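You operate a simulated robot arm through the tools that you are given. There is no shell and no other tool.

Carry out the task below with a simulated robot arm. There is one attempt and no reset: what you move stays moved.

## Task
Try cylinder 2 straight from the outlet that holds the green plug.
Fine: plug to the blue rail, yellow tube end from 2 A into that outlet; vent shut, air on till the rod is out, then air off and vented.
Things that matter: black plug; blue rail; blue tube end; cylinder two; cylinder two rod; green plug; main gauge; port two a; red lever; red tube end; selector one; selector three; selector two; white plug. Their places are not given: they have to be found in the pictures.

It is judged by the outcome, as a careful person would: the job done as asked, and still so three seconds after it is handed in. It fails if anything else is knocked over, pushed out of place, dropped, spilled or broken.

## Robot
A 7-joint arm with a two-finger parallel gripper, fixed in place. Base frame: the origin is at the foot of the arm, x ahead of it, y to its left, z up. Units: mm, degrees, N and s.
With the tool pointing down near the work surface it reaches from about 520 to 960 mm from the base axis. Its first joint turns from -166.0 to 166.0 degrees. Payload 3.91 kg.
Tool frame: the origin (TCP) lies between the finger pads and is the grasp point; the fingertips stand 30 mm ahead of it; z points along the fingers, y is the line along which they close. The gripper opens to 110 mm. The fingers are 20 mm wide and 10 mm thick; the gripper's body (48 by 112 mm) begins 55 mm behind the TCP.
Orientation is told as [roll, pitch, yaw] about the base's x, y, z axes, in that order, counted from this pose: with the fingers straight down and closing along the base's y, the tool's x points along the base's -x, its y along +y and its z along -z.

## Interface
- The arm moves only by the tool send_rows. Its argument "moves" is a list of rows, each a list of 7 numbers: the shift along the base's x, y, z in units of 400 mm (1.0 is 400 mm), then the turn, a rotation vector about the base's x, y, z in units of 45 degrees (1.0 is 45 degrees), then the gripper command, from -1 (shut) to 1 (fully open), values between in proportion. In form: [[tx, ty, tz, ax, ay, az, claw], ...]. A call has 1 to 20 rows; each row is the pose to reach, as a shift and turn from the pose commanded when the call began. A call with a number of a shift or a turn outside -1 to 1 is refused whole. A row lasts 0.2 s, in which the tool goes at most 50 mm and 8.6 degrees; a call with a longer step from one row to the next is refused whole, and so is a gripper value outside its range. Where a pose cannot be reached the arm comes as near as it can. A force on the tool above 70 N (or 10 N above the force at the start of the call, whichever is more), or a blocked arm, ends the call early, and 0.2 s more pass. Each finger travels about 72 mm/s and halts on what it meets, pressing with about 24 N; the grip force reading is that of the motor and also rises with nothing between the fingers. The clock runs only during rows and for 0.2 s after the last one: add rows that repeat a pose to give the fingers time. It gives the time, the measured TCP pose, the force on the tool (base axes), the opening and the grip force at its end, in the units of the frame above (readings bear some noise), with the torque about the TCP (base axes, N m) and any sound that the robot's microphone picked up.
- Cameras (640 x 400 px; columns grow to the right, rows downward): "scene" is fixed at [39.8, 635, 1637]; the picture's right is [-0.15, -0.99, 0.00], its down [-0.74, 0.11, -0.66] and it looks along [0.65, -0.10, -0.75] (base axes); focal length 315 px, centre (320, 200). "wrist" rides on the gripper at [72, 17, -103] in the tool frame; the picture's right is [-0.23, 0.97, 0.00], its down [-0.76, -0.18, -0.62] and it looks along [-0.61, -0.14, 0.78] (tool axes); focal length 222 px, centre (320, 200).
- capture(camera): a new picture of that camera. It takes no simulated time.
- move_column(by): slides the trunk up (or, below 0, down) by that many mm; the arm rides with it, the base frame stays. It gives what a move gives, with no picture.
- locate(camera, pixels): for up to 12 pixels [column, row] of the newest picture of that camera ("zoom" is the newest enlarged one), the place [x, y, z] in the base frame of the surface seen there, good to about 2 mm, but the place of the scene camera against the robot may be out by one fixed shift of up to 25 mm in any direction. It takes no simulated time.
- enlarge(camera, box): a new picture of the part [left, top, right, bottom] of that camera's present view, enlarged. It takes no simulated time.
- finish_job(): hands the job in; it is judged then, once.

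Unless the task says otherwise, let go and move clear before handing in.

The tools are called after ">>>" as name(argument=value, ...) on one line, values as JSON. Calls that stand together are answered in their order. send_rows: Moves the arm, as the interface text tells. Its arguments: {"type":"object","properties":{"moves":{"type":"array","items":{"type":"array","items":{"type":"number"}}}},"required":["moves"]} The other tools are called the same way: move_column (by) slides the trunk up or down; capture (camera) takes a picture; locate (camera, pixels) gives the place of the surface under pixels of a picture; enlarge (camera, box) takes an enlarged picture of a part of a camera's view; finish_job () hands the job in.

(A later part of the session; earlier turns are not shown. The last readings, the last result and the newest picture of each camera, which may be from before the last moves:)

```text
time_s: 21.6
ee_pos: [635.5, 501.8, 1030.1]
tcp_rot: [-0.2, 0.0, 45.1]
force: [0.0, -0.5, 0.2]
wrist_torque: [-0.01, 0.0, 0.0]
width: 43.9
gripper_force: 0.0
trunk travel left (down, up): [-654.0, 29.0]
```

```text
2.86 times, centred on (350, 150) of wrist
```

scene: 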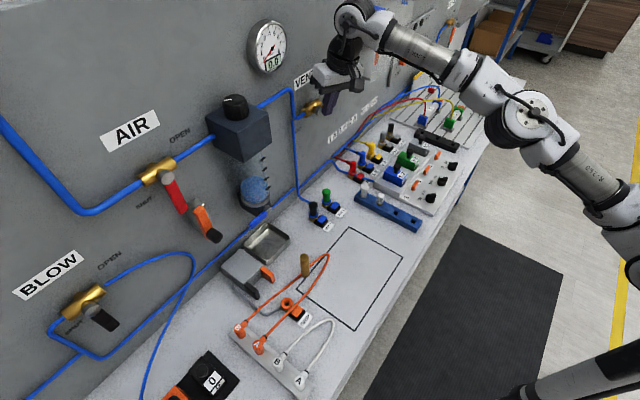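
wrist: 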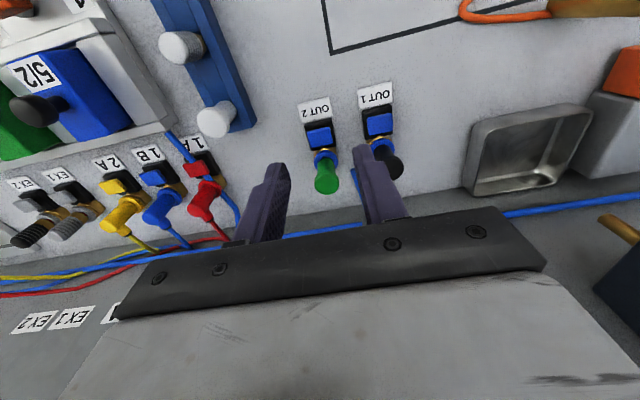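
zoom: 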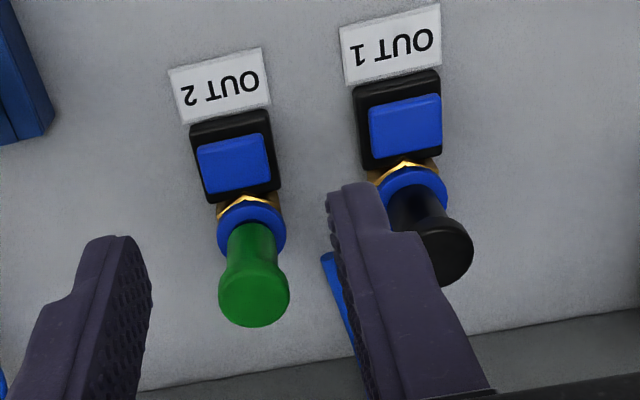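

The plug has popped up a few mm (dark ring visible under its stem at scene zoom (273,255)): the button releases it. Now I grip the green plug by its head/stem.

>>> send_rows(moves=[[0.055, 0.045, -0.04, 0, 0, 0, -0.2], [0.11, 0.09, -0.06, 0, 0, 0, -0.2], [0.11, 0.09, -0.14, 0, 0, 0, -0.2], [0.11, 0.09, -0.21, 0, 0, 0, -0.2], [0.11, 0.09, -0.215, 0, 0, 0, -0.2], [0.11, 0.09, -0.215, 0, 0, 0, -0.2]])

>>> enlarge(camera="scene", box=[300, 170, 364, 220])

>>> capture(camera="wrist")

```text
time_s: 23.0
ee_pos: [678.7, 537.0, 944.5]
tcp_rot: [0.0, 0.1, 45.1]
force: [0.4, -0.4, 0.1]
wrist_torque: [-0.01, 0.01, 0.02]
width: 43.9
gripper_force: 0.1
trunk travel left (down, up): [-654.0, 29.0]
```

```text
8.00 times, centred on (332, 195) of scene
```

zoom: 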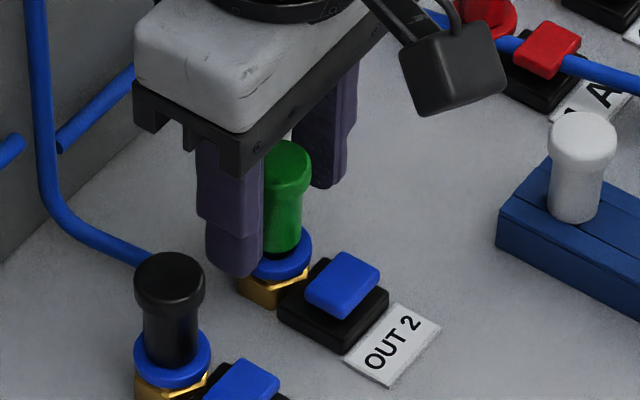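

```text
taken
```

wrist: 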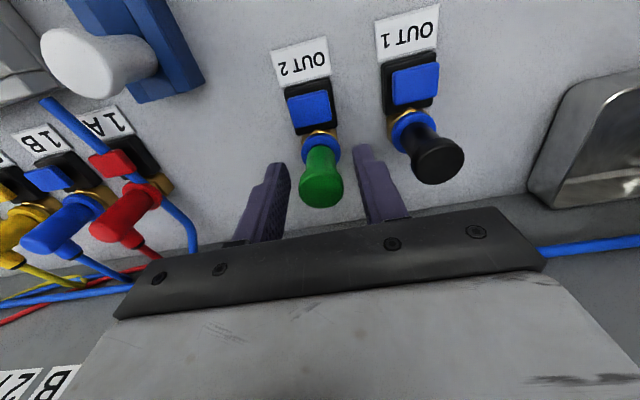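

The plug is centred between the fingers. Close, then lift straight up.

>>> send_rows(moves=[[0, 0, 0, 0, 0, 0, -1], [0, 0, 0, 0, 0, 0, -1], [0, 0, 0, 0, 0, 0, -1], [0, 0, 0.02, 0, 0, 0, -1], [0, 0, 0.06, 0, 0, 0, -1], [0, 0, 0.12, 0, 0, 0, -1], [0, 0, 0.2, 0, 0, 0, -1], [0, 0, 0.2, 0, 0, 0, -1]])

>>> capture(camera="wrist")

>>> enlarge(camera="scene", box=[290, 150, 364, 220])

```text
time_s: 24.8
ee_pos: [677.5, 537.3, 1022.4]
tcp_rot: [-0.1, -0.1, 45.1]
force: [0.5, 0.1, -0.3]
wrist_torque: [-0.05, -0.01, -0.04]
width: 18.2
gripper_force: 23.7
trunk travel left (down, up): [-654.0, 29.0]
```

```text
taken
```

wrist: 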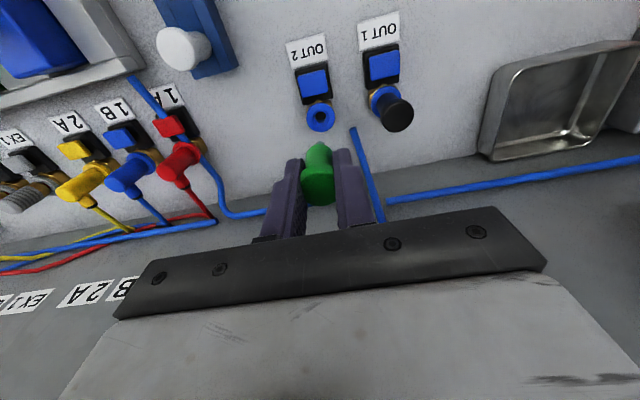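

```text
5.71 times, centred on (327, 185) of scene
```

zoom: 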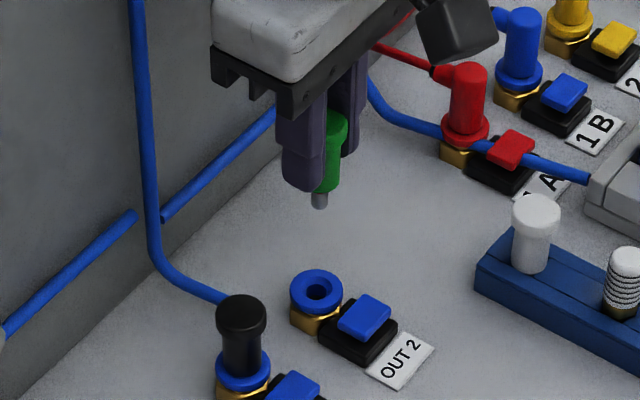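

Plug is out. Measure OUT 2's hole, the plug tip, and the rail's free holes.

>>> locate(camera="zoom", pixels=[[319, 205], [320, 195], [322, 180], [335, 115], [317, 291], [300, 291], [318, 305], [536, 200]])

>>> locate(camera="wrist", pixels=[[320, 117], [308, 117], [332, 116], [320, 128], [320, 105], [318, 185], [316, 152]])

>>> enlarge(camera="wrist", box=[280, 80, 370, 220])

>>> enlarge(camera="scene", box=[350, 170, 440, 240])

```text
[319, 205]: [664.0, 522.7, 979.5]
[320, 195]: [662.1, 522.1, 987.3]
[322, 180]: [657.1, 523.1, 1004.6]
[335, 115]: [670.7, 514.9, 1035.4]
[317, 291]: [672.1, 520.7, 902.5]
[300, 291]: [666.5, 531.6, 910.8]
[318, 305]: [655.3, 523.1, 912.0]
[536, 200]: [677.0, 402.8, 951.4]
```

```text
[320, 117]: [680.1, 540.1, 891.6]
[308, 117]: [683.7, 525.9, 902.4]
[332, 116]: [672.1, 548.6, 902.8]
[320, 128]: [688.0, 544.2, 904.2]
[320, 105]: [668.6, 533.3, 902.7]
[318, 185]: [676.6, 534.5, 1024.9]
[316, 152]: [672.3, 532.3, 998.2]
```

```text
2.86 times, centred on (325, 150) of wrist
```

zoom: 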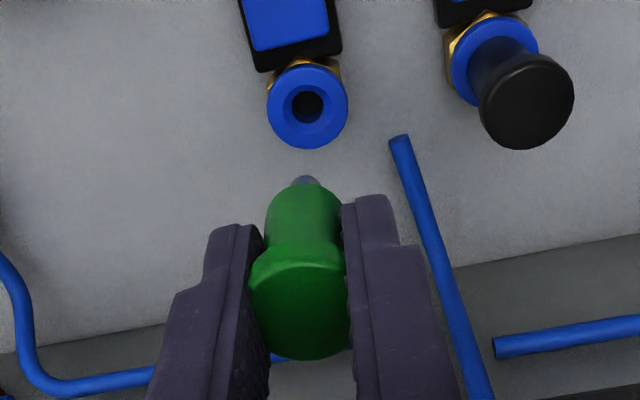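

```text
5.71 times, centred on (395, 205) of scene
```

zoom: 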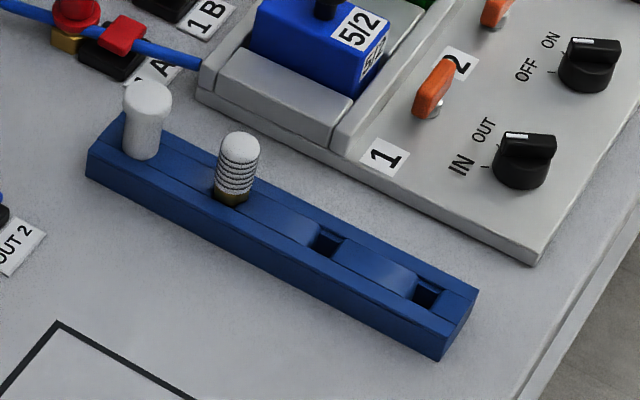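

OUT 2's hole centre ≈ (678.5,538), collar top z≈903; the plug tip hangs ~54 mm below the TCP. Moving the plug above the third (free) rail hole near (601,347) for a close look.

>>> send_rows(moves=[[0, 0, 0.04, 0, 0, 0, -1], [-0.038, -0.095, 0.04, 0, 0, 0, -1], [-0.076, -0.19, 0.04, 0, 0, 0, -1], [-0.114, -0.285, 0.04, 0, 0, 0, -1], [-0.152, -0.38, 0.04, 0, 0, 0, -1], [-0.19, -0.475, 0.04, 0, 0, 0, -1], [-0.19, -0.475, 0.0, 0, 0, 0, -1], [-0.19, -0.475, 0.0, 0, 0, 0, -1]])

>>> capture(camera="wrist")

>>> enlarge(camera="wrist", box=[240, 60, 400, 210])

>>> enlarge(camera="scene", box=[360, 150, 440, 240])

```text
time_s: 26.6
ee_pos: [603.3, 348.3, 1021.6]
tcp_rot: [-0.1, 0.1, 45.2]
force: [-0.4, -0.4, -1.1]
wrist_torque: [-0.02, 0.0, 0.01]
width: 18.6
gripper_force: 24.2
trunk travel left (down, up): [-654.0, 29.0]
```

```text
taken
```

wrist: 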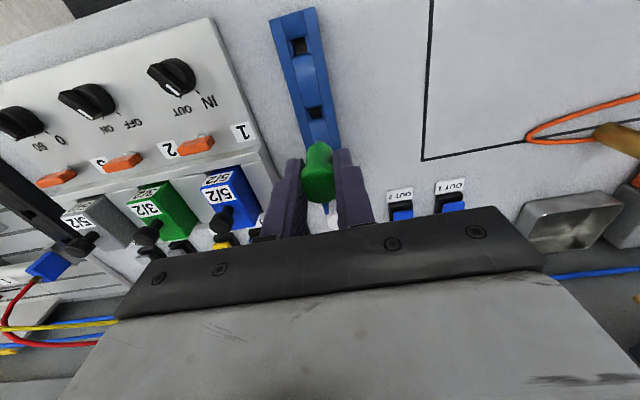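

```text
2.67 times, centred on (320, 135) of wrist
```

zoom: 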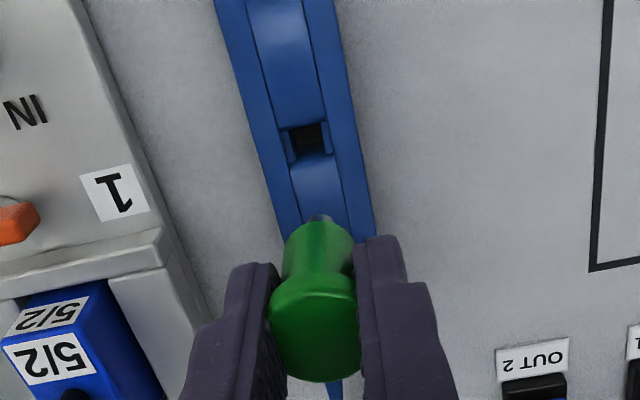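

```text
4.44 times, centred on (400, 195) of scene
```

zoom: 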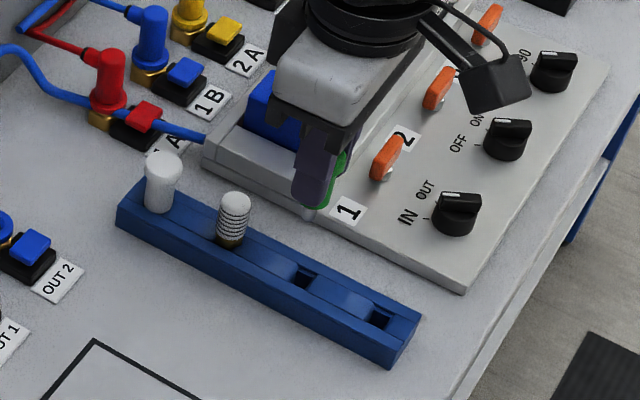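

The third hole appears at wrist (316,111), fourth at (299,47). Locating hole edges.

>>> enlarge(camera="wrist", box=[290, 90, 340, 130])

>>> locate(camera="wrist", pixels=[[316, 111], [306, 112], [325, 110], [314, 105], [318, 119], [299, 47], [301, 112], [332, 110], [310, 85], [296, 112], [337, 110], [291, 20]])

```text
10.00 times, centred on (315, 110) of wrist
```

zoom: 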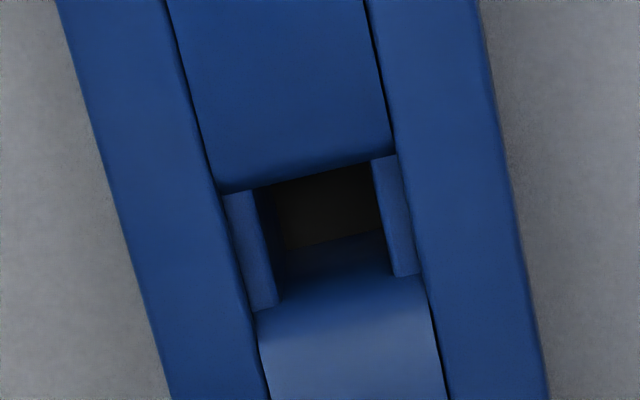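

```text
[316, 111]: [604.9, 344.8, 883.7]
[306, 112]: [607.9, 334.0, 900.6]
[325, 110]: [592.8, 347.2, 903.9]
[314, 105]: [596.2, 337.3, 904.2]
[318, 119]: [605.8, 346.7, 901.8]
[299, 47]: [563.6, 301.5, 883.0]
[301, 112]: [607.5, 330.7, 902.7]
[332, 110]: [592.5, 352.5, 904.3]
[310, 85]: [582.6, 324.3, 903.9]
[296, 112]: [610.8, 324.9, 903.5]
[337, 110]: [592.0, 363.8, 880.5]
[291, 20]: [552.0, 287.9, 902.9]
```

>>> locate(camera="zoom", pixels=[[222, 180], [390, 148], [262, 325], [432, 290], [300, 165], [345, 290], [350, 320], [210, 200], [405, 150], [320, 205], [240, 250], [400, 220]])

>>> locate(camera="wrist", pixels=[[272, 24], [316, 10], [306, 148], [342, 138], [290, 80], [323, 72], [287, 80], [327, 72]])

```text
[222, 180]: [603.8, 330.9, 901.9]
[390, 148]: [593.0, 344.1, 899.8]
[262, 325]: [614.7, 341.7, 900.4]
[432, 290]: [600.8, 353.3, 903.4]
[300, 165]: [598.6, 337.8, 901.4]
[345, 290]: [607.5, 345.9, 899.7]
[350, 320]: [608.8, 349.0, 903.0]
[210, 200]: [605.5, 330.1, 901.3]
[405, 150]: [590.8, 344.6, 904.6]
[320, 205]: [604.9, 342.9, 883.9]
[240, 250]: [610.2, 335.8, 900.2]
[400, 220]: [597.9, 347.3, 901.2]
```

```text
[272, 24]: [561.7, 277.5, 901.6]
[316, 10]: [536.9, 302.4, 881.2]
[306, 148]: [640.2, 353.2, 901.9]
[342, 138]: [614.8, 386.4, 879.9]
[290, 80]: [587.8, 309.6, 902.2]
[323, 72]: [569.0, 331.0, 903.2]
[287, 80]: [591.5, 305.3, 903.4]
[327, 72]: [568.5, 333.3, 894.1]
```

Hole 3's centre ≈ (603,342.5) at z≈903. Check where the plug tip and head are relative to the TCP.

>>> enlarge(camera="wrist", box=[290, 125, 350, 205])

>>> locate(camera="wrist", pixels=[[320, 141], [317, 142], [323, 142], [320, 150], [312, 155], [328, 152], [318, 178], [304, 180], [334, 176], [319, 198], [318, 168]])

```text
5.00 times, centred on (320, 165) of wrist
```

zoom: 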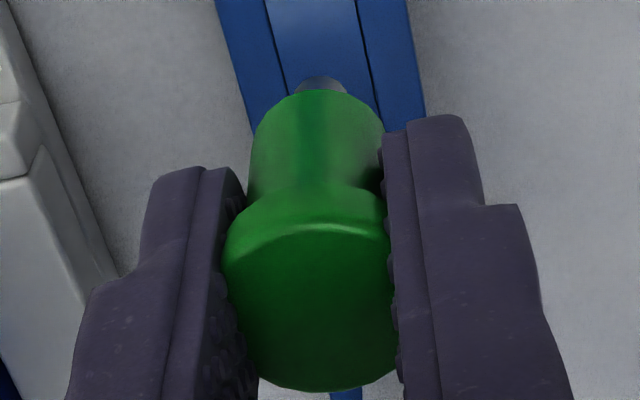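

```text
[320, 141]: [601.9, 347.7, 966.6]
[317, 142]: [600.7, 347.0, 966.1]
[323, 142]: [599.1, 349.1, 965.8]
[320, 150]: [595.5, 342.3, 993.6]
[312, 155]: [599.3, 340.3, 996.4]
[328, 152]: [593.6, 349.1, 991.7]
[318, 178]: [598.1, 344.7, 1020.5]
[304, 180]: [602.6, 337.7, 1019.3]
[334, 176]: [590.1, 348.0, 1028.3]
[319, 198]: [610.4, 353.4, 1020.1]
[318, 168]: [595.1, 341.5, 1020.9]
```

The plug axis coincides with the TCP within ~1 mm; pin is ~14 mm long. Align over the hole and descend slowly to just above it.

>>> send_rows(moves=[[0, -0.014, 0, 0, 0, 0, -1], [0, -0.014, -0.08, 0, 0, 0, -1], [0, -0.014, -0.14, 0, 0, 0, -1], [0, -0.014, -0.14, 0, 0, 0, -1]])

>>> capture(camera="wrist")

>>> enlarge(camera="wrist", box=[270, 90, 370, 220])

>>> enlarge(camera="scene", box=[370, 170, 430, 230])

```text
time_s: 27.6
ee_pos: [604.0, 344.1, 968.8]
tcp_rot: [-0.1, 0.1, 45.2]
force: [0.5, 0.2, -0.8]
wrist_torque: [0.05, 0.01, -0.02]
width: 18.9
gripper_force: 24.4
trunk travel left (down, up): [-654.0, 29.0]
```

```text
taken
```

wrist: 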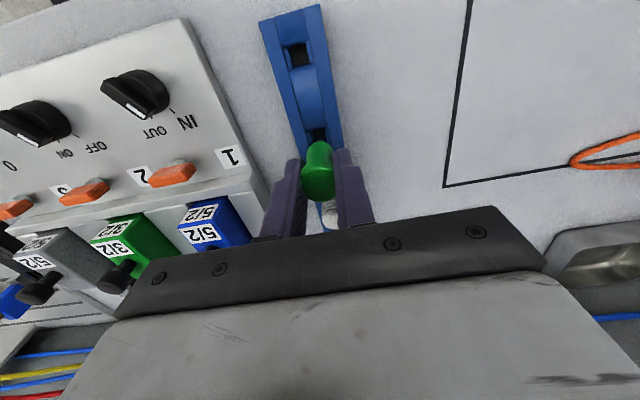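

```text
3.08 times, centred on (320, 155) of wrist
```

zoom: 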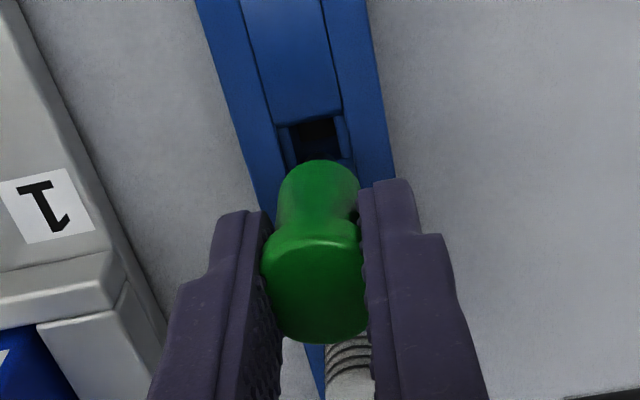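

```text
6.67 times, centred on (400, 200) of scene
```

zoom: 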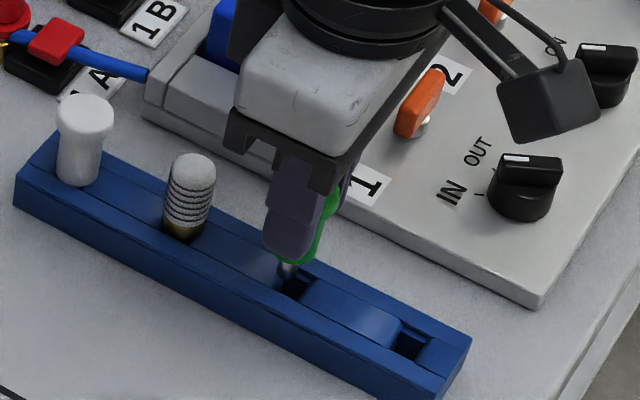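

>>> enlarge(camera="scene", box=[392, 198, 420, 216])

>>> locate(camera="wrist", pixels=[[312, 134], [320, 133], [328, 132], [316, 141], [327, 139], [318, 145], [320, 185], [318, 165], [319, 197], [304, 180], [334, 178]])

```text
16.00 times, centred on (406, 207) of scene
```

zoom: 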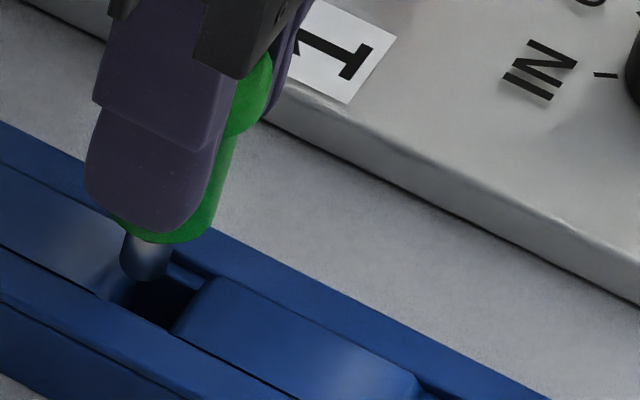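

```text
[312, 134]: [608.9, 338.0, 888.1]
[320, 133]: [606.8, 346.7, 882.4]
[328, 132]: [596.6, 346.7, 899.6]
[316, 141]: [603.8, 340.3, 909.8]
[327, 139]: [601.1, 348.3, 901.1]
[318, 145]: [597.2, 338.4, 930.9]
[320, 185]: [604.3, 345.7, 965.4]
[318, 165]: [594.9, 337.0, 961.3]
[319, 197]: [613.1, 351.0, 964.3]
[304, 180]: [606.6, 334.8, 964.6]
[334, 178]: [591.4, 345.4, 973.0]
```

The pin is just above the hole, ~2 mm toward +y of centre. I'll trim by -2 mm in y and descend slowly, watching the force.

>>> send_rows(moves=[[-0.002, -0.005, 0, 0, 0, 0, -1], [-0.002, -0.005, -0.015, 0, 0, 0, -1], [-0.002, -0.005, -0.025, 0, 0, 0, -1], [-0.002, -0.005, -0.035, 0, 0, 0, -1], [-0.002, -0.005, -0.035, 0, 0, 0, -1]])

>>> enlarge(camera="scene", box=[392, 198, 420, 216])

>>> enlarge(camera="wrist", box=[270, 90, 370, 220])

```text
time_s: 28.8
ee_pos: [604.1, 341.6, 952.8]
tcp_rot: [-0.1, 0.0, 45.3]
force: [-1.6, 2.3, 1.2]
wrist_torque: [0.09, 0.09, 0.03]
width: 18.4
gripper_force: 24.1
trunk travel left (down, up): [-654.0, 29.0]
```

```text
16.00 times, centred on (406, 207) of scene
```

zoom: 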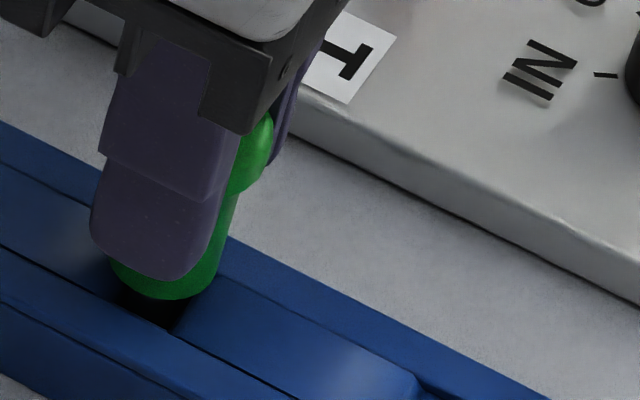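

```text
3.08 times, centred on (320, 155) of wrist
```

zoom: 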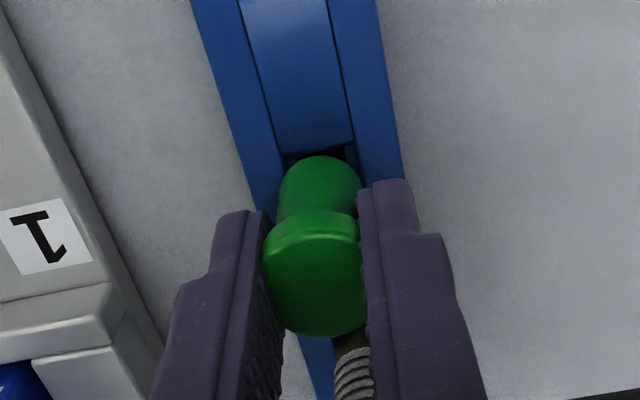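

The pin has entered the hole with low force. Continue down until it seats.

>>> send_rows(moves=[[0, 0, -0.01, 0, 0, 0, -1], [0, 0, -0.018, 0, 0, 0, -1], [0, 0, -0.023, 0, 0, 0, -1], [0, 0, -0.028, 0, 0, 0, -1], [0, 0, -0.028, 0, 0, 0, -1]])

>>> enlarge(camera="scene", box=[392, 198, 420, 216])

>>> enlarge(camera="wrist", box=[270, 90, 370, 220])

```text
time_s: 30.0
ee_pos: [603.7, 339.9, 946.3]
tcp_rot: [0.0, -0.3, 45.0]
force: [3.5, 0.5, 36.2]
wrist_torque: [-0.15, -0.27, 0.01]
width: 16.8
gripper_force: 23.8
trunk travel left (down, up): [-654.0, 29.0]
```

```text
16.00 times, centred on (406, 207) of scene
```

zoom: 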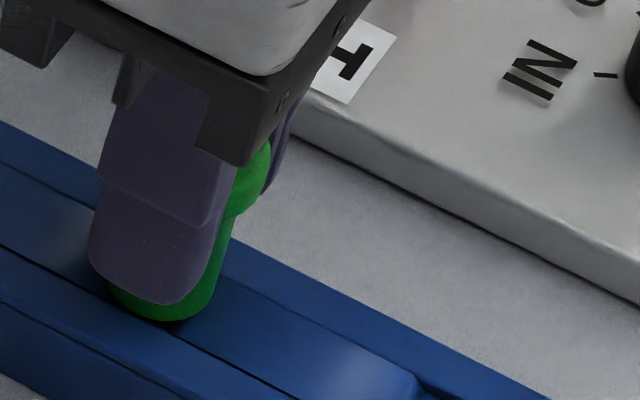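

```text
3.08 times, centred on (320, 155) of wrist
```

zoom: 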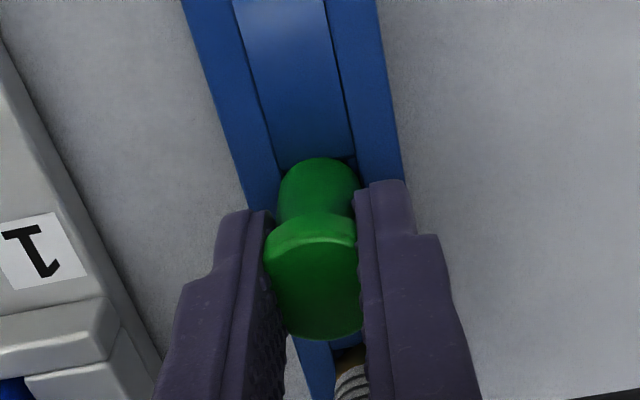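

The plug is bottomed (36 N), same height as the white plug. Release and rise.

>>> send_rows(moves=[[0, 0, 0.006, 0, 0, 0, -0.6], [0, 0, 0.006, 0, 0, 0, -0.3], [0, 0, 0.006, 0, 0, 0, -0.2], [0, 0, 0.1, 0, 0, 0, -0.2], [0, 0, 0.2, 0, 0, 0, -0.2], [0, 0, 0.2, 0, 0, 0, -0.2]])

>>> capture(camera="wrist")

>>> enlarge(camera="scene", box=[360, 165, 430, 230])

```text
time_s: 31.4
ee_pos: [602.6, 338.8, 1022.6]
tcp_rot: [-0.1, 0.0, 45.1]
force: [-0.5, 0.6, 0.0]
wrist_torque: [0.02, -0.02, -0.03]
width: 44.2
gripper_force: 0.0
trunk travel left (down, up): [-654.0, 29.0]
```

```text
taken
```

wrist: 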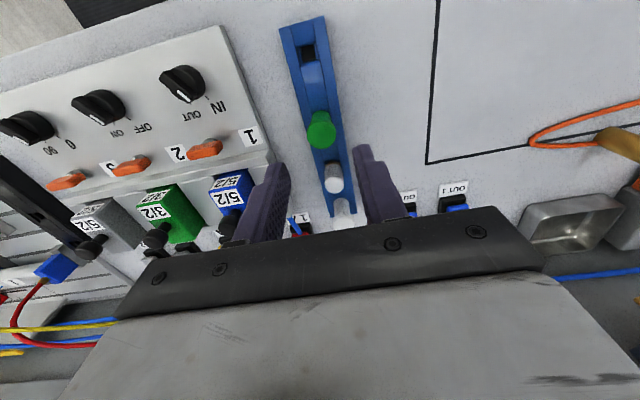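

```text
6.15 times, centred on (395, 198) of scene
```

zoom: 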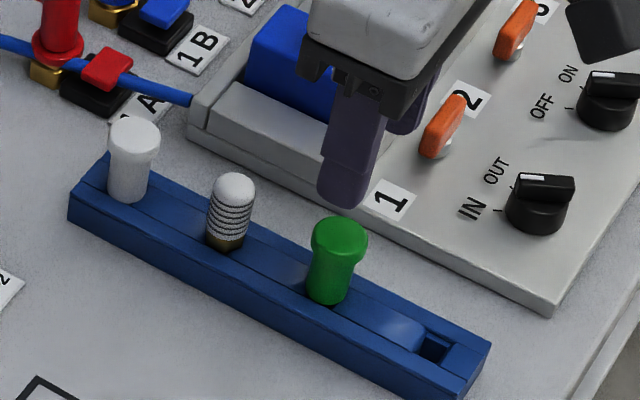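

The green plug stands in the blue rail like its neighbours. Next: raise the trunk the last 29 mm for reach and go look at port 2 A.

>>> move_column(by=28)

>>> send_rows(moves=[[0.096, -0.032, 0, 0, 0, 0, -0.2], [0.192, -0.064, 0, 0, 0, 0, -0.2], [0.288, -0.096, 0, 0, 0, 0, -0.2], [0.384, -0.128, -0.02, 0, 0, 0, -0.2], [0.48, -0.16, -0.05, 0, 0, 0, -0.2], [0.48, -0.16, -0.05, 0, 0, 0, -0.2]])

>>> capture(camera="wrist")

>>> enlarge(camera="wrist", box=[240, 100, 400, 230])

```text
time_s: 32.1
ee_pos: [602.7, 340.0, 1048.0]
tcp_rot: [-0.1, 0.0, 45.1]
force: [0.5, -0.2, 0.3]
wrist_torque: [0.03, -0.01, -0.01]
width: 44.2
gripper_force: 0.1
trunk travel left (down, up): [-682.0, 1.0]
```

```text
time_s: 33.5
ee_pos: [796.5, 275.9, 1030.0]
tcp_rot: [-0.1, 0.1, 45.2]
force: [-0.2, -0.4, 0.1]
wrist_torque: [-0.03, 0.0, 0.01]
width: 44.0
gripper_force: 0.0
trunk travel left (down, up): [-682.0, 1.0]
```

```text
taken
```

wrist: 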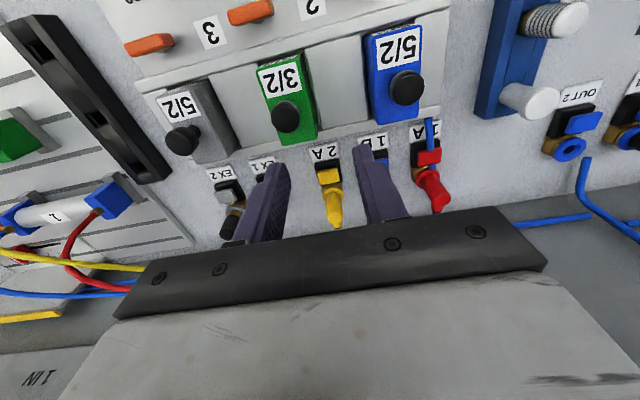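

```text
3.08 times, centred on (320, 165) of wrist
```

zoom: 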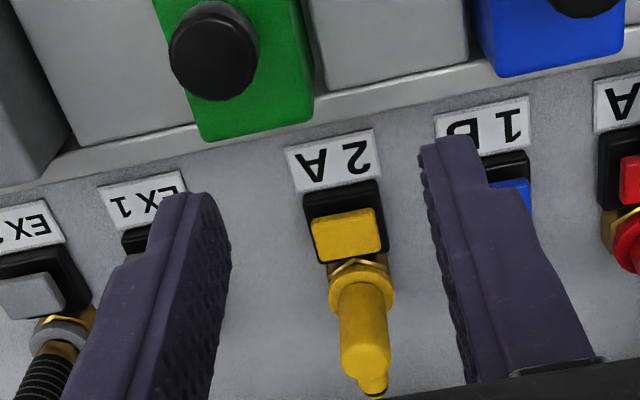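

Yellow end is at zoom (365,335), its button at (347,235). Locate them.

>>> locate(camera="zoom", pixels=[[366, 350], [366, 365], [345, 350], [387, 350], [362, 310], [347, 235], [320, 238], [377, 228], [360, 280], [372, 385], [340, 195], [215, 50]])

>>> enlarge(camera="scene", box=[340, 125, 404, 175])

```text
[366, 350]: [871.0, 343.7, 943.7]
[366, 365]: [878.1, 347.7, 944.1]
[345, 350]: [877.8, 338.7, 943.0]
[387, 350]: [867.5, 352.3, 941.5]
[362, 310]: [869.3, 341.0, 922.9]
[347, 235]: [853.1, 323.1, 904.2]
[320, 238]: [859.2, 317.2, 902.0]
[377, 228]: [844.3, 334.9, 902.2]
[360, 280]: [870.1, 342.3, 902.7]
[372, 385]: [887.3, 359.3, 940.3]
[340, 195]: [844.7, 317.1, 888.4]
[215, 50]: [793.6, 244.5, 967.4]
```

```text
8.00 times, centred on (372, 150) of scene
```

zoom: 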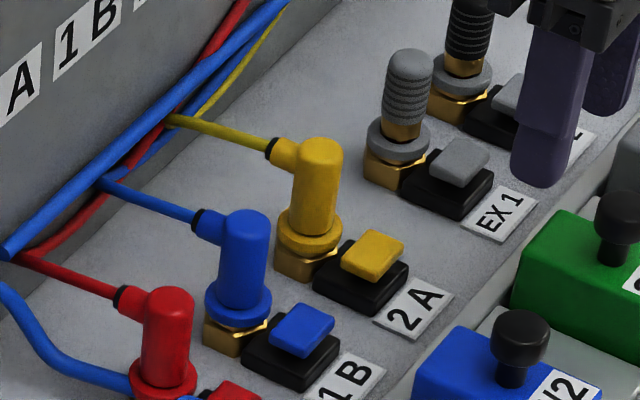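

Yellow end axis ≈ (876.5,346.5), its button at (853,323.5,904). At r≈912–942 I'll lean the tool 10° (wrist toward the robot) for reach; first hover over the button with fingers closed.

>>> send_rows(moves=[[0.042, 0.035, -0.03, 0.052, -0.052, 0, -1], [0.084, 0.07, -0.06, 0.105, -0.105, 0, -1], [0.129, 0.109, -0.1, 0.157, -0.157, 0, -1], [0.129, 0.109, -0.16, 0.157, -0.157, 0, -1], [0.129, 0.109, -0.16, 0.157, -0.157, 0, -1]])

>>> enlarge(camera="scene", box=[340, 115, 412, 175])

>>> capture(camera="wrist")

```text
time_s: 34.7
ee_pos: [846.3, 318.5, 966.0]
tcp_rot: [-0.1, -10.0, 45.1]
force: [-0.9, 0.5, 0.5]
wrist_torque: [0.01, 0.01, -0.01]
width: 0.0
gripper_force: 23.4
trunk travel left (down, up): [-682.0, 1.0]
```

```text
6.67 times, centred on (376, 145) of scene
```

zoom: 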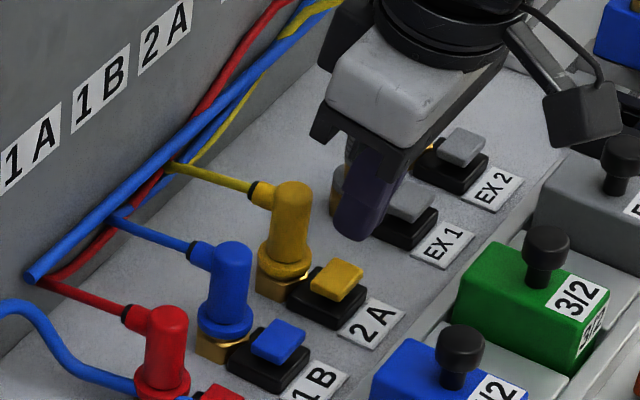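

```text
taken
```

wrist: 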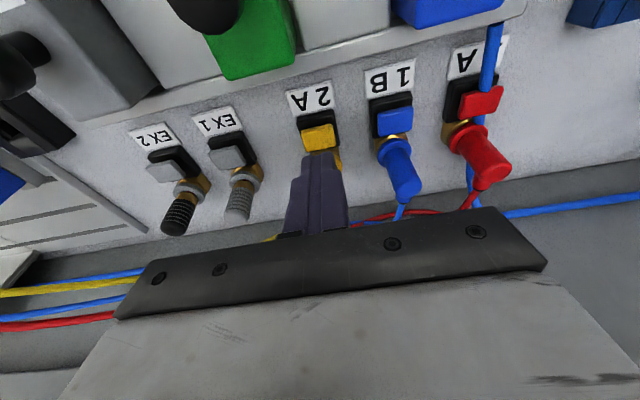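

Perspective check shows the tip is over the yellow button within a few mm. Press slowly.

>>> send_rows(moves=[[0.005, 0.003, -0.06, 0, 0, 0, -1], [0.005, 0.003, -0.08, 0, 0, 0, -1], [0.005, 0.003, -0.087, 0, 0, 0, -1], [0.005, 0.003, -0.092, 0, 0, 0, -1], [0.005, 0.003, -0.097, 0, 0, 0, -1], [0.005, 0.003, -0.101, 0, 0, 0, -1], [0.005, 0.003, -0.101, 0, 0, 0, -1]])

>>> capture(camera="wrist")

>>> enlarge(camera="scene", box=[340, 115, 412, 175])

```text
time_s: 36.3
ee_pos: [847.9, 318.6, 926.2]
tcp_rot: [-0.1, -10.1, 45.1]
force: [-0.3, 0.7, 9.4]
wrist_torque: [0.02, 0.01, 0.05]
width: 0.0
gripper_force: 24.3
trunk travel left (down, up): [-682.0, 1.0]
heard: click
```

```text
taken
```

wrist: 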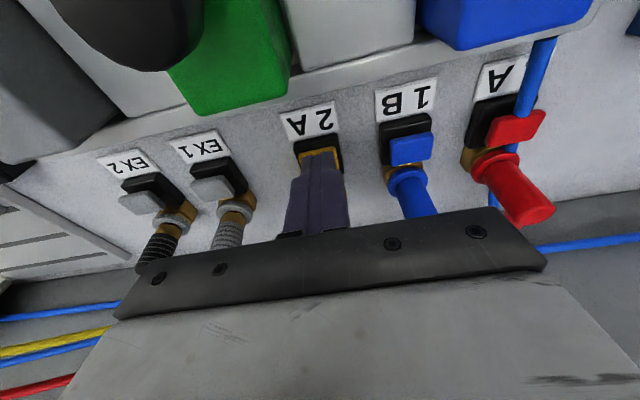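

```text
6.67 times, centred on (376, 145) of scene
```

zoom: 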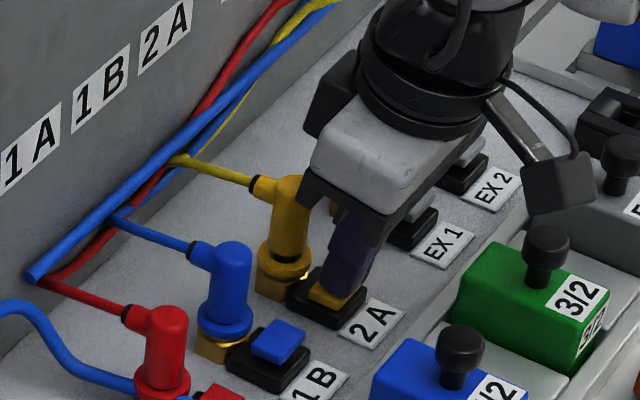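

Click heard again. Rise, open the fingers, and hover over the yellow tube end.

>>> send_rows(moves=[[0, 0, 0.08, 0, 0, 0, -1], [0, 0, 0.16, 0, 0, 0, -0.2], [0.035, 0.035, 0.17, 0, 0, 0, -0.1], [0.071, 0.07, 0.16, 0, 0, 0, -0.1], [0.071, 0.07, 0.15, 0, 0, 0, -0.1], [0.071, 0.07, 0.15, 0, 0, 0, -0.1]])

>>> capture(camera="wrist")

>>> enlarge(camera="scene", box=[340, 115, 412, 175])

>>> enlarge(camera="wrist", box=[240, 80, 400, 220])

```text
time_s: 37.7
ee_pos: [869.5, 344.3, 990.5]
tcp_rot: [-0.2, -9.9, 44.9]
force: [-0.1, 0.8, 0.5]
wrist_torque: [-0.02, -0.04, 0.01]
width: 49.5
gripper_force: 0.0
out of reach, approached as far as the arm can: row 4, 5, 6
trunk travel left (down, up): [-682.0, 1.0]
```

```text
taken
```

wrist: 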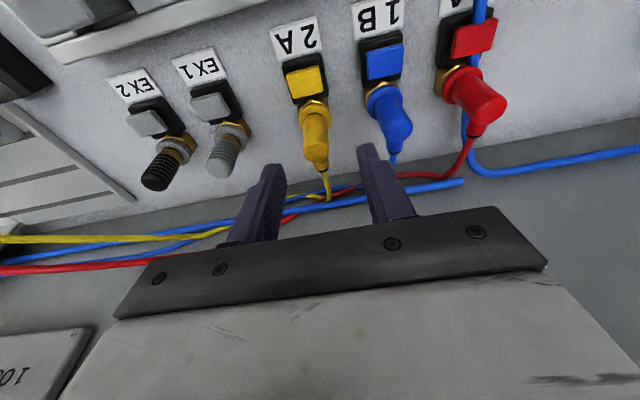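

```text
6.67 times, centred on (376, 145) of scene
```

zoom: 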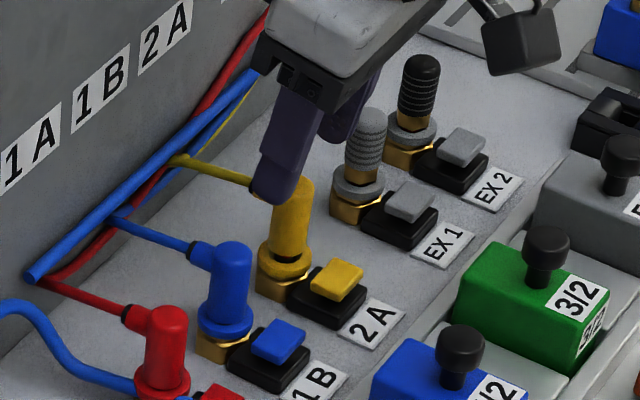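

```text
2.86 times, centred on (320, 150) of wrist
```

zoom: 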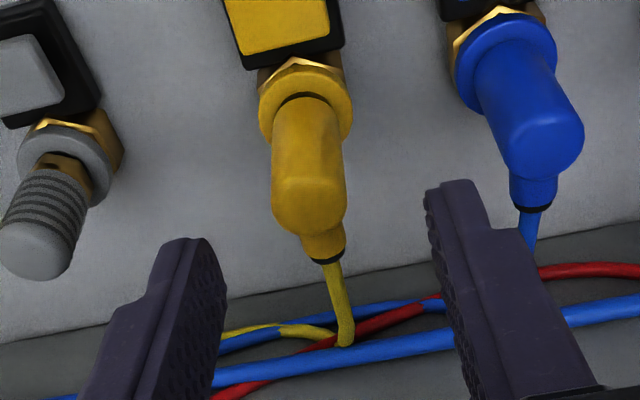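

The yellow end has popped up (dark ring at its base, zoom (310,97)). I'm near the reach limit, so I'll back off slightly and lean 8° more, then measure.

>>> send_rows(moves=[[-0.05, -0.05, 0.0, 0.04, -0.04, 0, -0.1], [-0.06, -0.06, 0.0, 0.08, -0.08, 0, -0.1], [-0.06, -0.06, 0.0, 0.126, -0.126, 0, -0.1], [-0.06, -0.06, 0.0, 0.126, -0.126, 0, -0.1]])

>>> capture(camera="wrist")

>>> enlarge(camera="wrist", box=[270, 80, 370, 220])

```text
time_s: 38.7
ee_pos: [845.9, 319.0, 989.6]
tcp_rot: [-0.1, -18.0, 45.1]
force: [0.4, 0.2, -0.4]
wrist_torque: [0.0, 0.0, 0.01]
width: 49.5
gripper_force: 0.1
trunk travel left (down, up): [-682.0, 1.0]
```

```text
taken
```

wrist: 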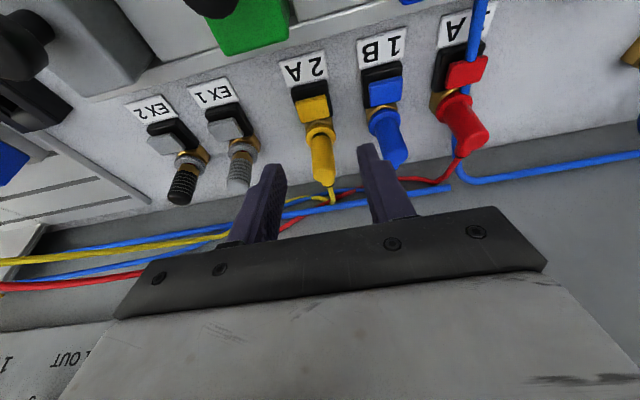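

```text
2.86 times, centred on (320, 150) of wrist
```

zoom: 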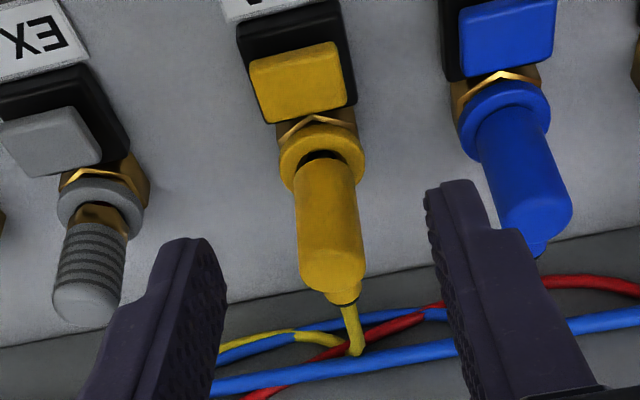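

>>> locate(camera="zoom", pixels=[[333, 265], [333, 278], [333, 288], [300, 235], [360, 228], [330, 225], [322, 165], [333, 250], [343, 298], [304, 275], [362, 268], [350, 320]])

```text
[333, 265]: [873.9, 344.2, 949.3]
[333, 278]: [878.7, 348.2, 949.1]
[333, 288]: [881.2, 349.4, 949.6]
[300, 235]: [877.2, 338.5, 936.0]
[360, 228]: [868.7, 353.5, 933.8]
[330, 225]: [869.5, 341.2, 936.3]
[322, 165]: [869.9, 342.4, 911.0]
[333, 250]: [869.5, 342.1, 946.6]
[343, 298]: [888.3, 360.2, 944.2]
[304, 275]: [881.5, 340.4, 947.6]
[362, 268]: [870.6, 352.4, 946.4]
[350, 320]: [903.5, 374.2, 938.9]
```

Body axis ≈ (876.3,346.4), top z 949.5. Move over and descend around it.

>>> send_rows(moves=[[0.038, 0.034, 0, 0, 0, 0, -0.1], [0.076, 0.0685, 0, 0, 0, 0, -0.1], [0.076, 0.0685, -0.04, 0, 0, 0, -0.1], [0.076, 0.0685, -0.09, 0, 0, 0, -0.1], [0.076, 0.0685, -0.118, 0, 0, 0, -0.1], [0.076, 0.0685, -0.118, 0, 0, 0, -0.1]])

>>> capture(camera="wrist")

>>> enlarge(camera="scene", box=[340, 115, 412, 175])

```text
time_s: 40.1
ee_pos: [875.6, 346.4, 945.6]
tcp_rot: [-0.2, -18.1, 45.2]
force: [-0.2, -1.4, -0.6]
wrist_torque: [-0.02, 0.03, 0.05]
width: 49.5
gripper_force: 0.0
trunk travel left (down, up): [-682.0, 1.0]
```

```text
taken
```

wrist: 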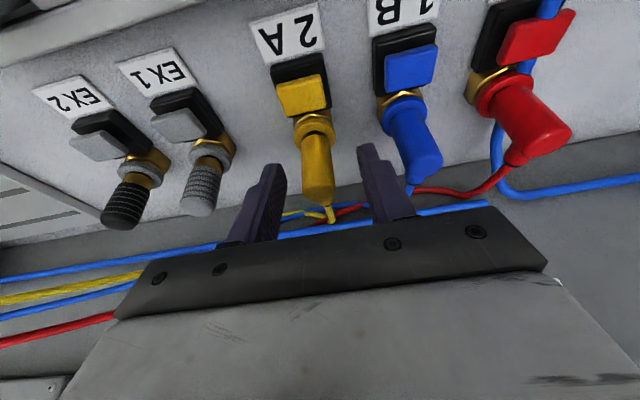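

```text
6.67 times, centred on (376, 145) of scene
```

zoom: 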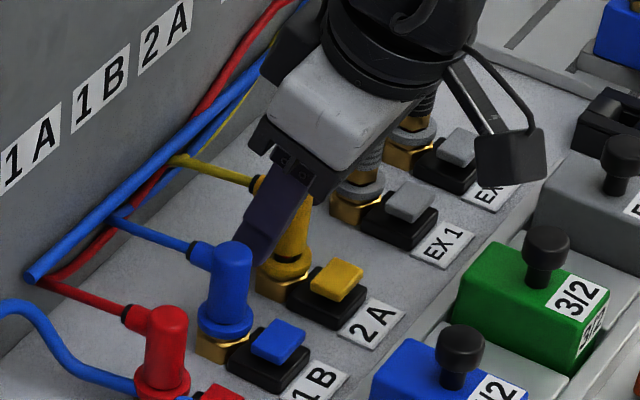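

The yellow end sits centred between the fingers. Close and lift slowly.

>>> send_rows(moves=[[0, 0, -0.004, 0, 0, 0, -1], [0, 0, -0.004, 0, 0, 0, -1], [0, 0, -0.004, 0, 0, 0, -1], [0, 0, 0.01, 0, 0, 0, -1], [0, 0, 0.03, 0, 0, 0, -1], [0, 0, 0.06, 0, 0, 0, -1], [0, 0, 0.1, 0, 0, 0, -1], [0, 0, 0.14, 0, 0, 0, -1], [0, 0, 0.14, 0, 0, 0, -1]])

>>> capture(camera="wrist")

>>> capture(camera="scene")

>>> enlarge(camera="scene", box=[330, 90, 460, 190])

```text
time_s: 42.1
ee_pos: [874.5, 344.1, 1000.7]
tcp_rot: [-0.2, -18.0, 45.1]
force: [-0.2, -0.5, -0.6]
wrist_torque: [0.0, -0.01, -0.03]
width: 18.5
gripper_force: 24.2
trunk travel left (down, up): [-682.0, 1.0]
```

```text
taken
```

wrist: 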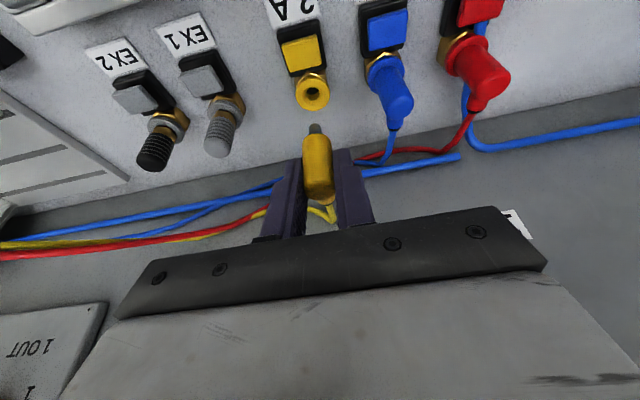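

```text
taken
```

scene: 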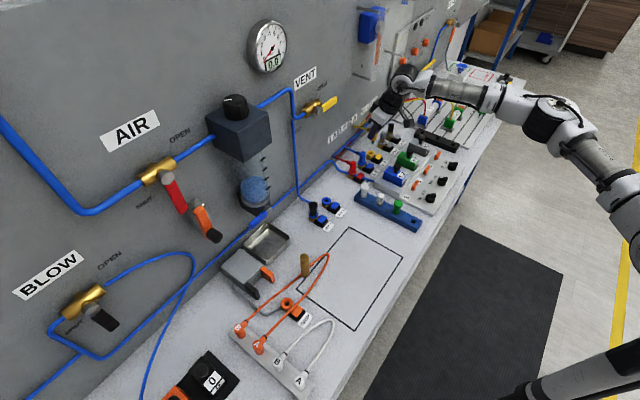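

```text
4.00 times, centred on (395, 140) of scene
```

zoom: 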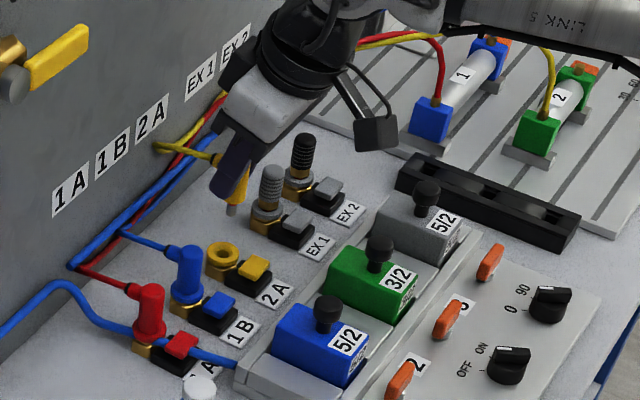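

The yellow end is free, 2 A is empty. I'll carry it back over the buttons (clear of the other tube ends), in two halves so I can watch the tube.

>>> send_rows(moves=[[-0.03, -0.03, 0.03, 0, 0, 0, -1], [-0.07, -0.07, 0.05, 0, 0, 0, -1], [-0.131, -0.009, 0.05, 0, 0, 0, -1], [-0.192, 0.052, 0.05, 0, 0, 0, -1], [-0.253, 0.113, 0.05, 0, 0, 0, -1], [-0.314, 0.174, 0.05, 0, 0, 0, -1], [-0.314, 0.174, 0.05, 0, 0, 0, -1]])

>>> enlarge(camera="scene", box=[300, 70, 480, 220])

>>> capture(camera="wrist")

```text
time_s: 43.7
ee_pos: [748.8, 412.0, 1017.3]
tcp_rot: [-0.2, -18.0, 45.2]
force: [0.4, -0.2, -0.4]
wrist_torque: [0.01, 0.03, 0.01]
width: 18.6
gripper_force: 23.7
trunk travel left (down, up): [-682.0, 1.0]
```

```text
2.67 times, centred on (390, 145) of scene
```

zoom: 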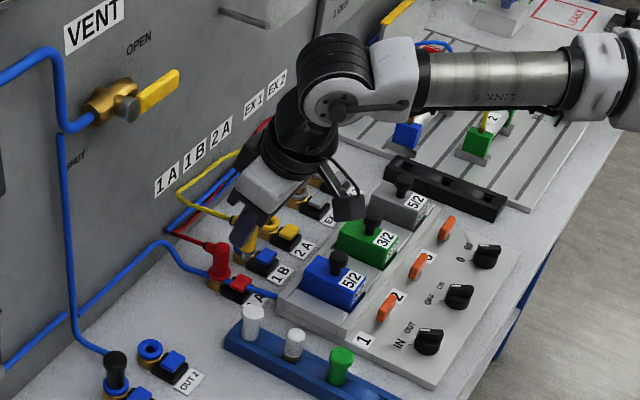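

```text
taken
```

wrist: 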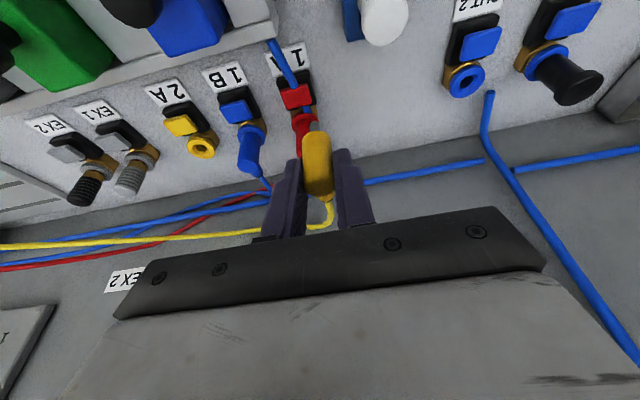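

The tube follows without force. Continue to in front of OUT 2.

>>> send_rows(moves=[[-0.061, 0.062, 0, 0, 0, 0, -1], [-0.122, 0.124, 0, 0, 0, 0, -1], [-0.183, 0.186, 0, 0, 0, 0, -1], [-0.243, 0.248, 0, 0, 0, 0, -1], [-0.21, 0.281, 0, 0, 0, 0, -1], [-0.177, 0.314, 0, 0, 0, 0, -1], [-0.177, 0.314, 0, 0, 0, 0, -1]])

>>> capture(camera="wrist")

>>> enlarge(camera="wrist", box=[270, 60, 370, 220])

>>> enlarge(camera="scene", box=[290, 140, 380, 230])

```text
time_s: 45.3
ee_pos: [680.1, 541.0, 1019.1]
tcp_rot: [-0.1, -17.9, 45.1]
force: [0.8, -0.3, -0.6]
wrist_torque: [-0.02, -0.04, -0.01]
width: 18.5
gripper_force: 23.8
trunk travel left (down, up): [-682.0, 1.0]
```

```text
taken
```

wrist: 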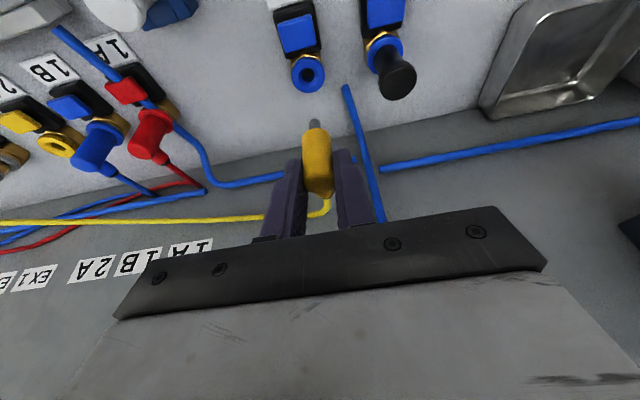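

```text
2.50 times, centred on (320, 140) of wrist
```

zoom: 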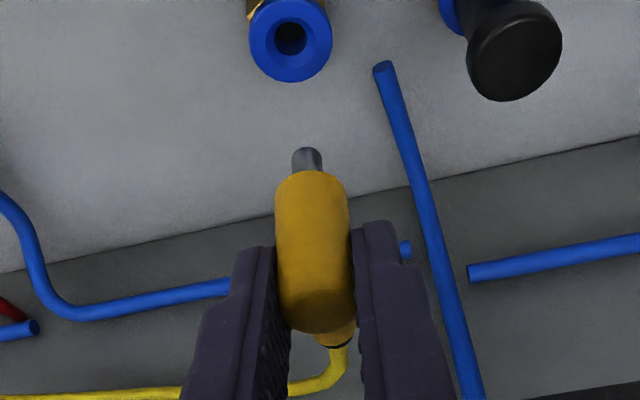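

```text
4.44 times, centred on (335, 185) of scene
```

zoom: 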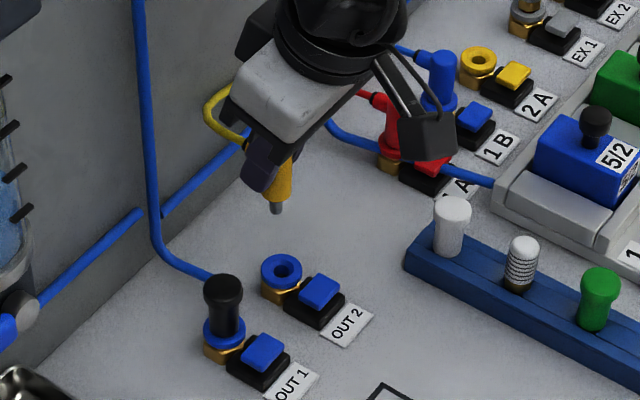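

Measuring hole and pin positions from here.

>>> locate(camera="wrist", pixels=[[308, 75], [294, 76], [323, 74], [309, 91], [307, 60], [314, 121], [314, 126], [310, 140], [326, 138], [316, 172], [305, 175], [331, 172]])

>>> locate(camera="zoom", pixels=[[277, 213], [277, 205], [277, 185], [282, 268], [266, 268], [298, 268], [282, 257], [281, 285]])

>>> enlarge(camera="scene", box=[310, 150, 350, 215])

```text
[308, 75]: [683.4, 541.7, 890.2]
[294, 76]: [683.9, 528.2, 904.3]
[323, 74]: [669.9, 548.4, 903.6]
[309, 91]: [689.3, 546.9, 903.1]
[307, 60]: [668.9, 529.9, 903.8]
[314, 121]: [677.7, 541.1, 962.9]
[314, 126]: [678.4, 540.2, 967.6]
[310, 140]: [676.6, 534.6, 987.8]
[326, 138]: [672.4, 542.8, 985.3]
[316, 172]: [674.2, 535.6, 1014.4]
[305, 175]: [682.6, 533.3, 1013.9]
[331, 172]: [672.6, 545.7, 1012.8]
```

```text
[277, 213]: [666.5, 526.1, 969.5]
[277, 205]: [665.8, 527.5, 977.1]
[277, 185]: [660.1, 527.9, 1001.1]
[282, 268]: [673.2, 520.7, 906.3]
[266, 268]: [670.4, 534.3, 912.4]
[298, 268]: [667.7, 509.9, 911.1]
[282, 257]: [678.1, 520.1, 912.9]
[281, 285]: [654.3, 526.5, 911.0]
```

```text
6.15 times, centred on (330, 182) of scene
```

zoom: 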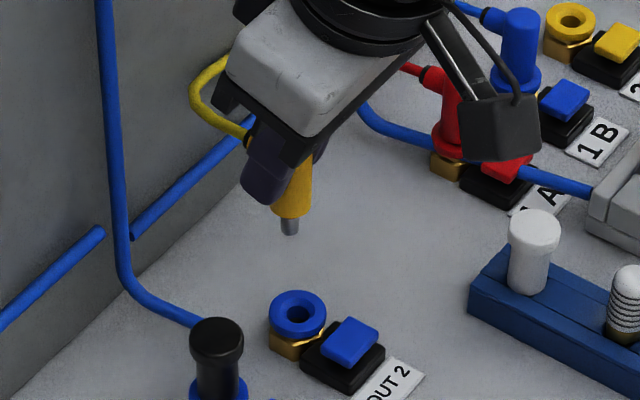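

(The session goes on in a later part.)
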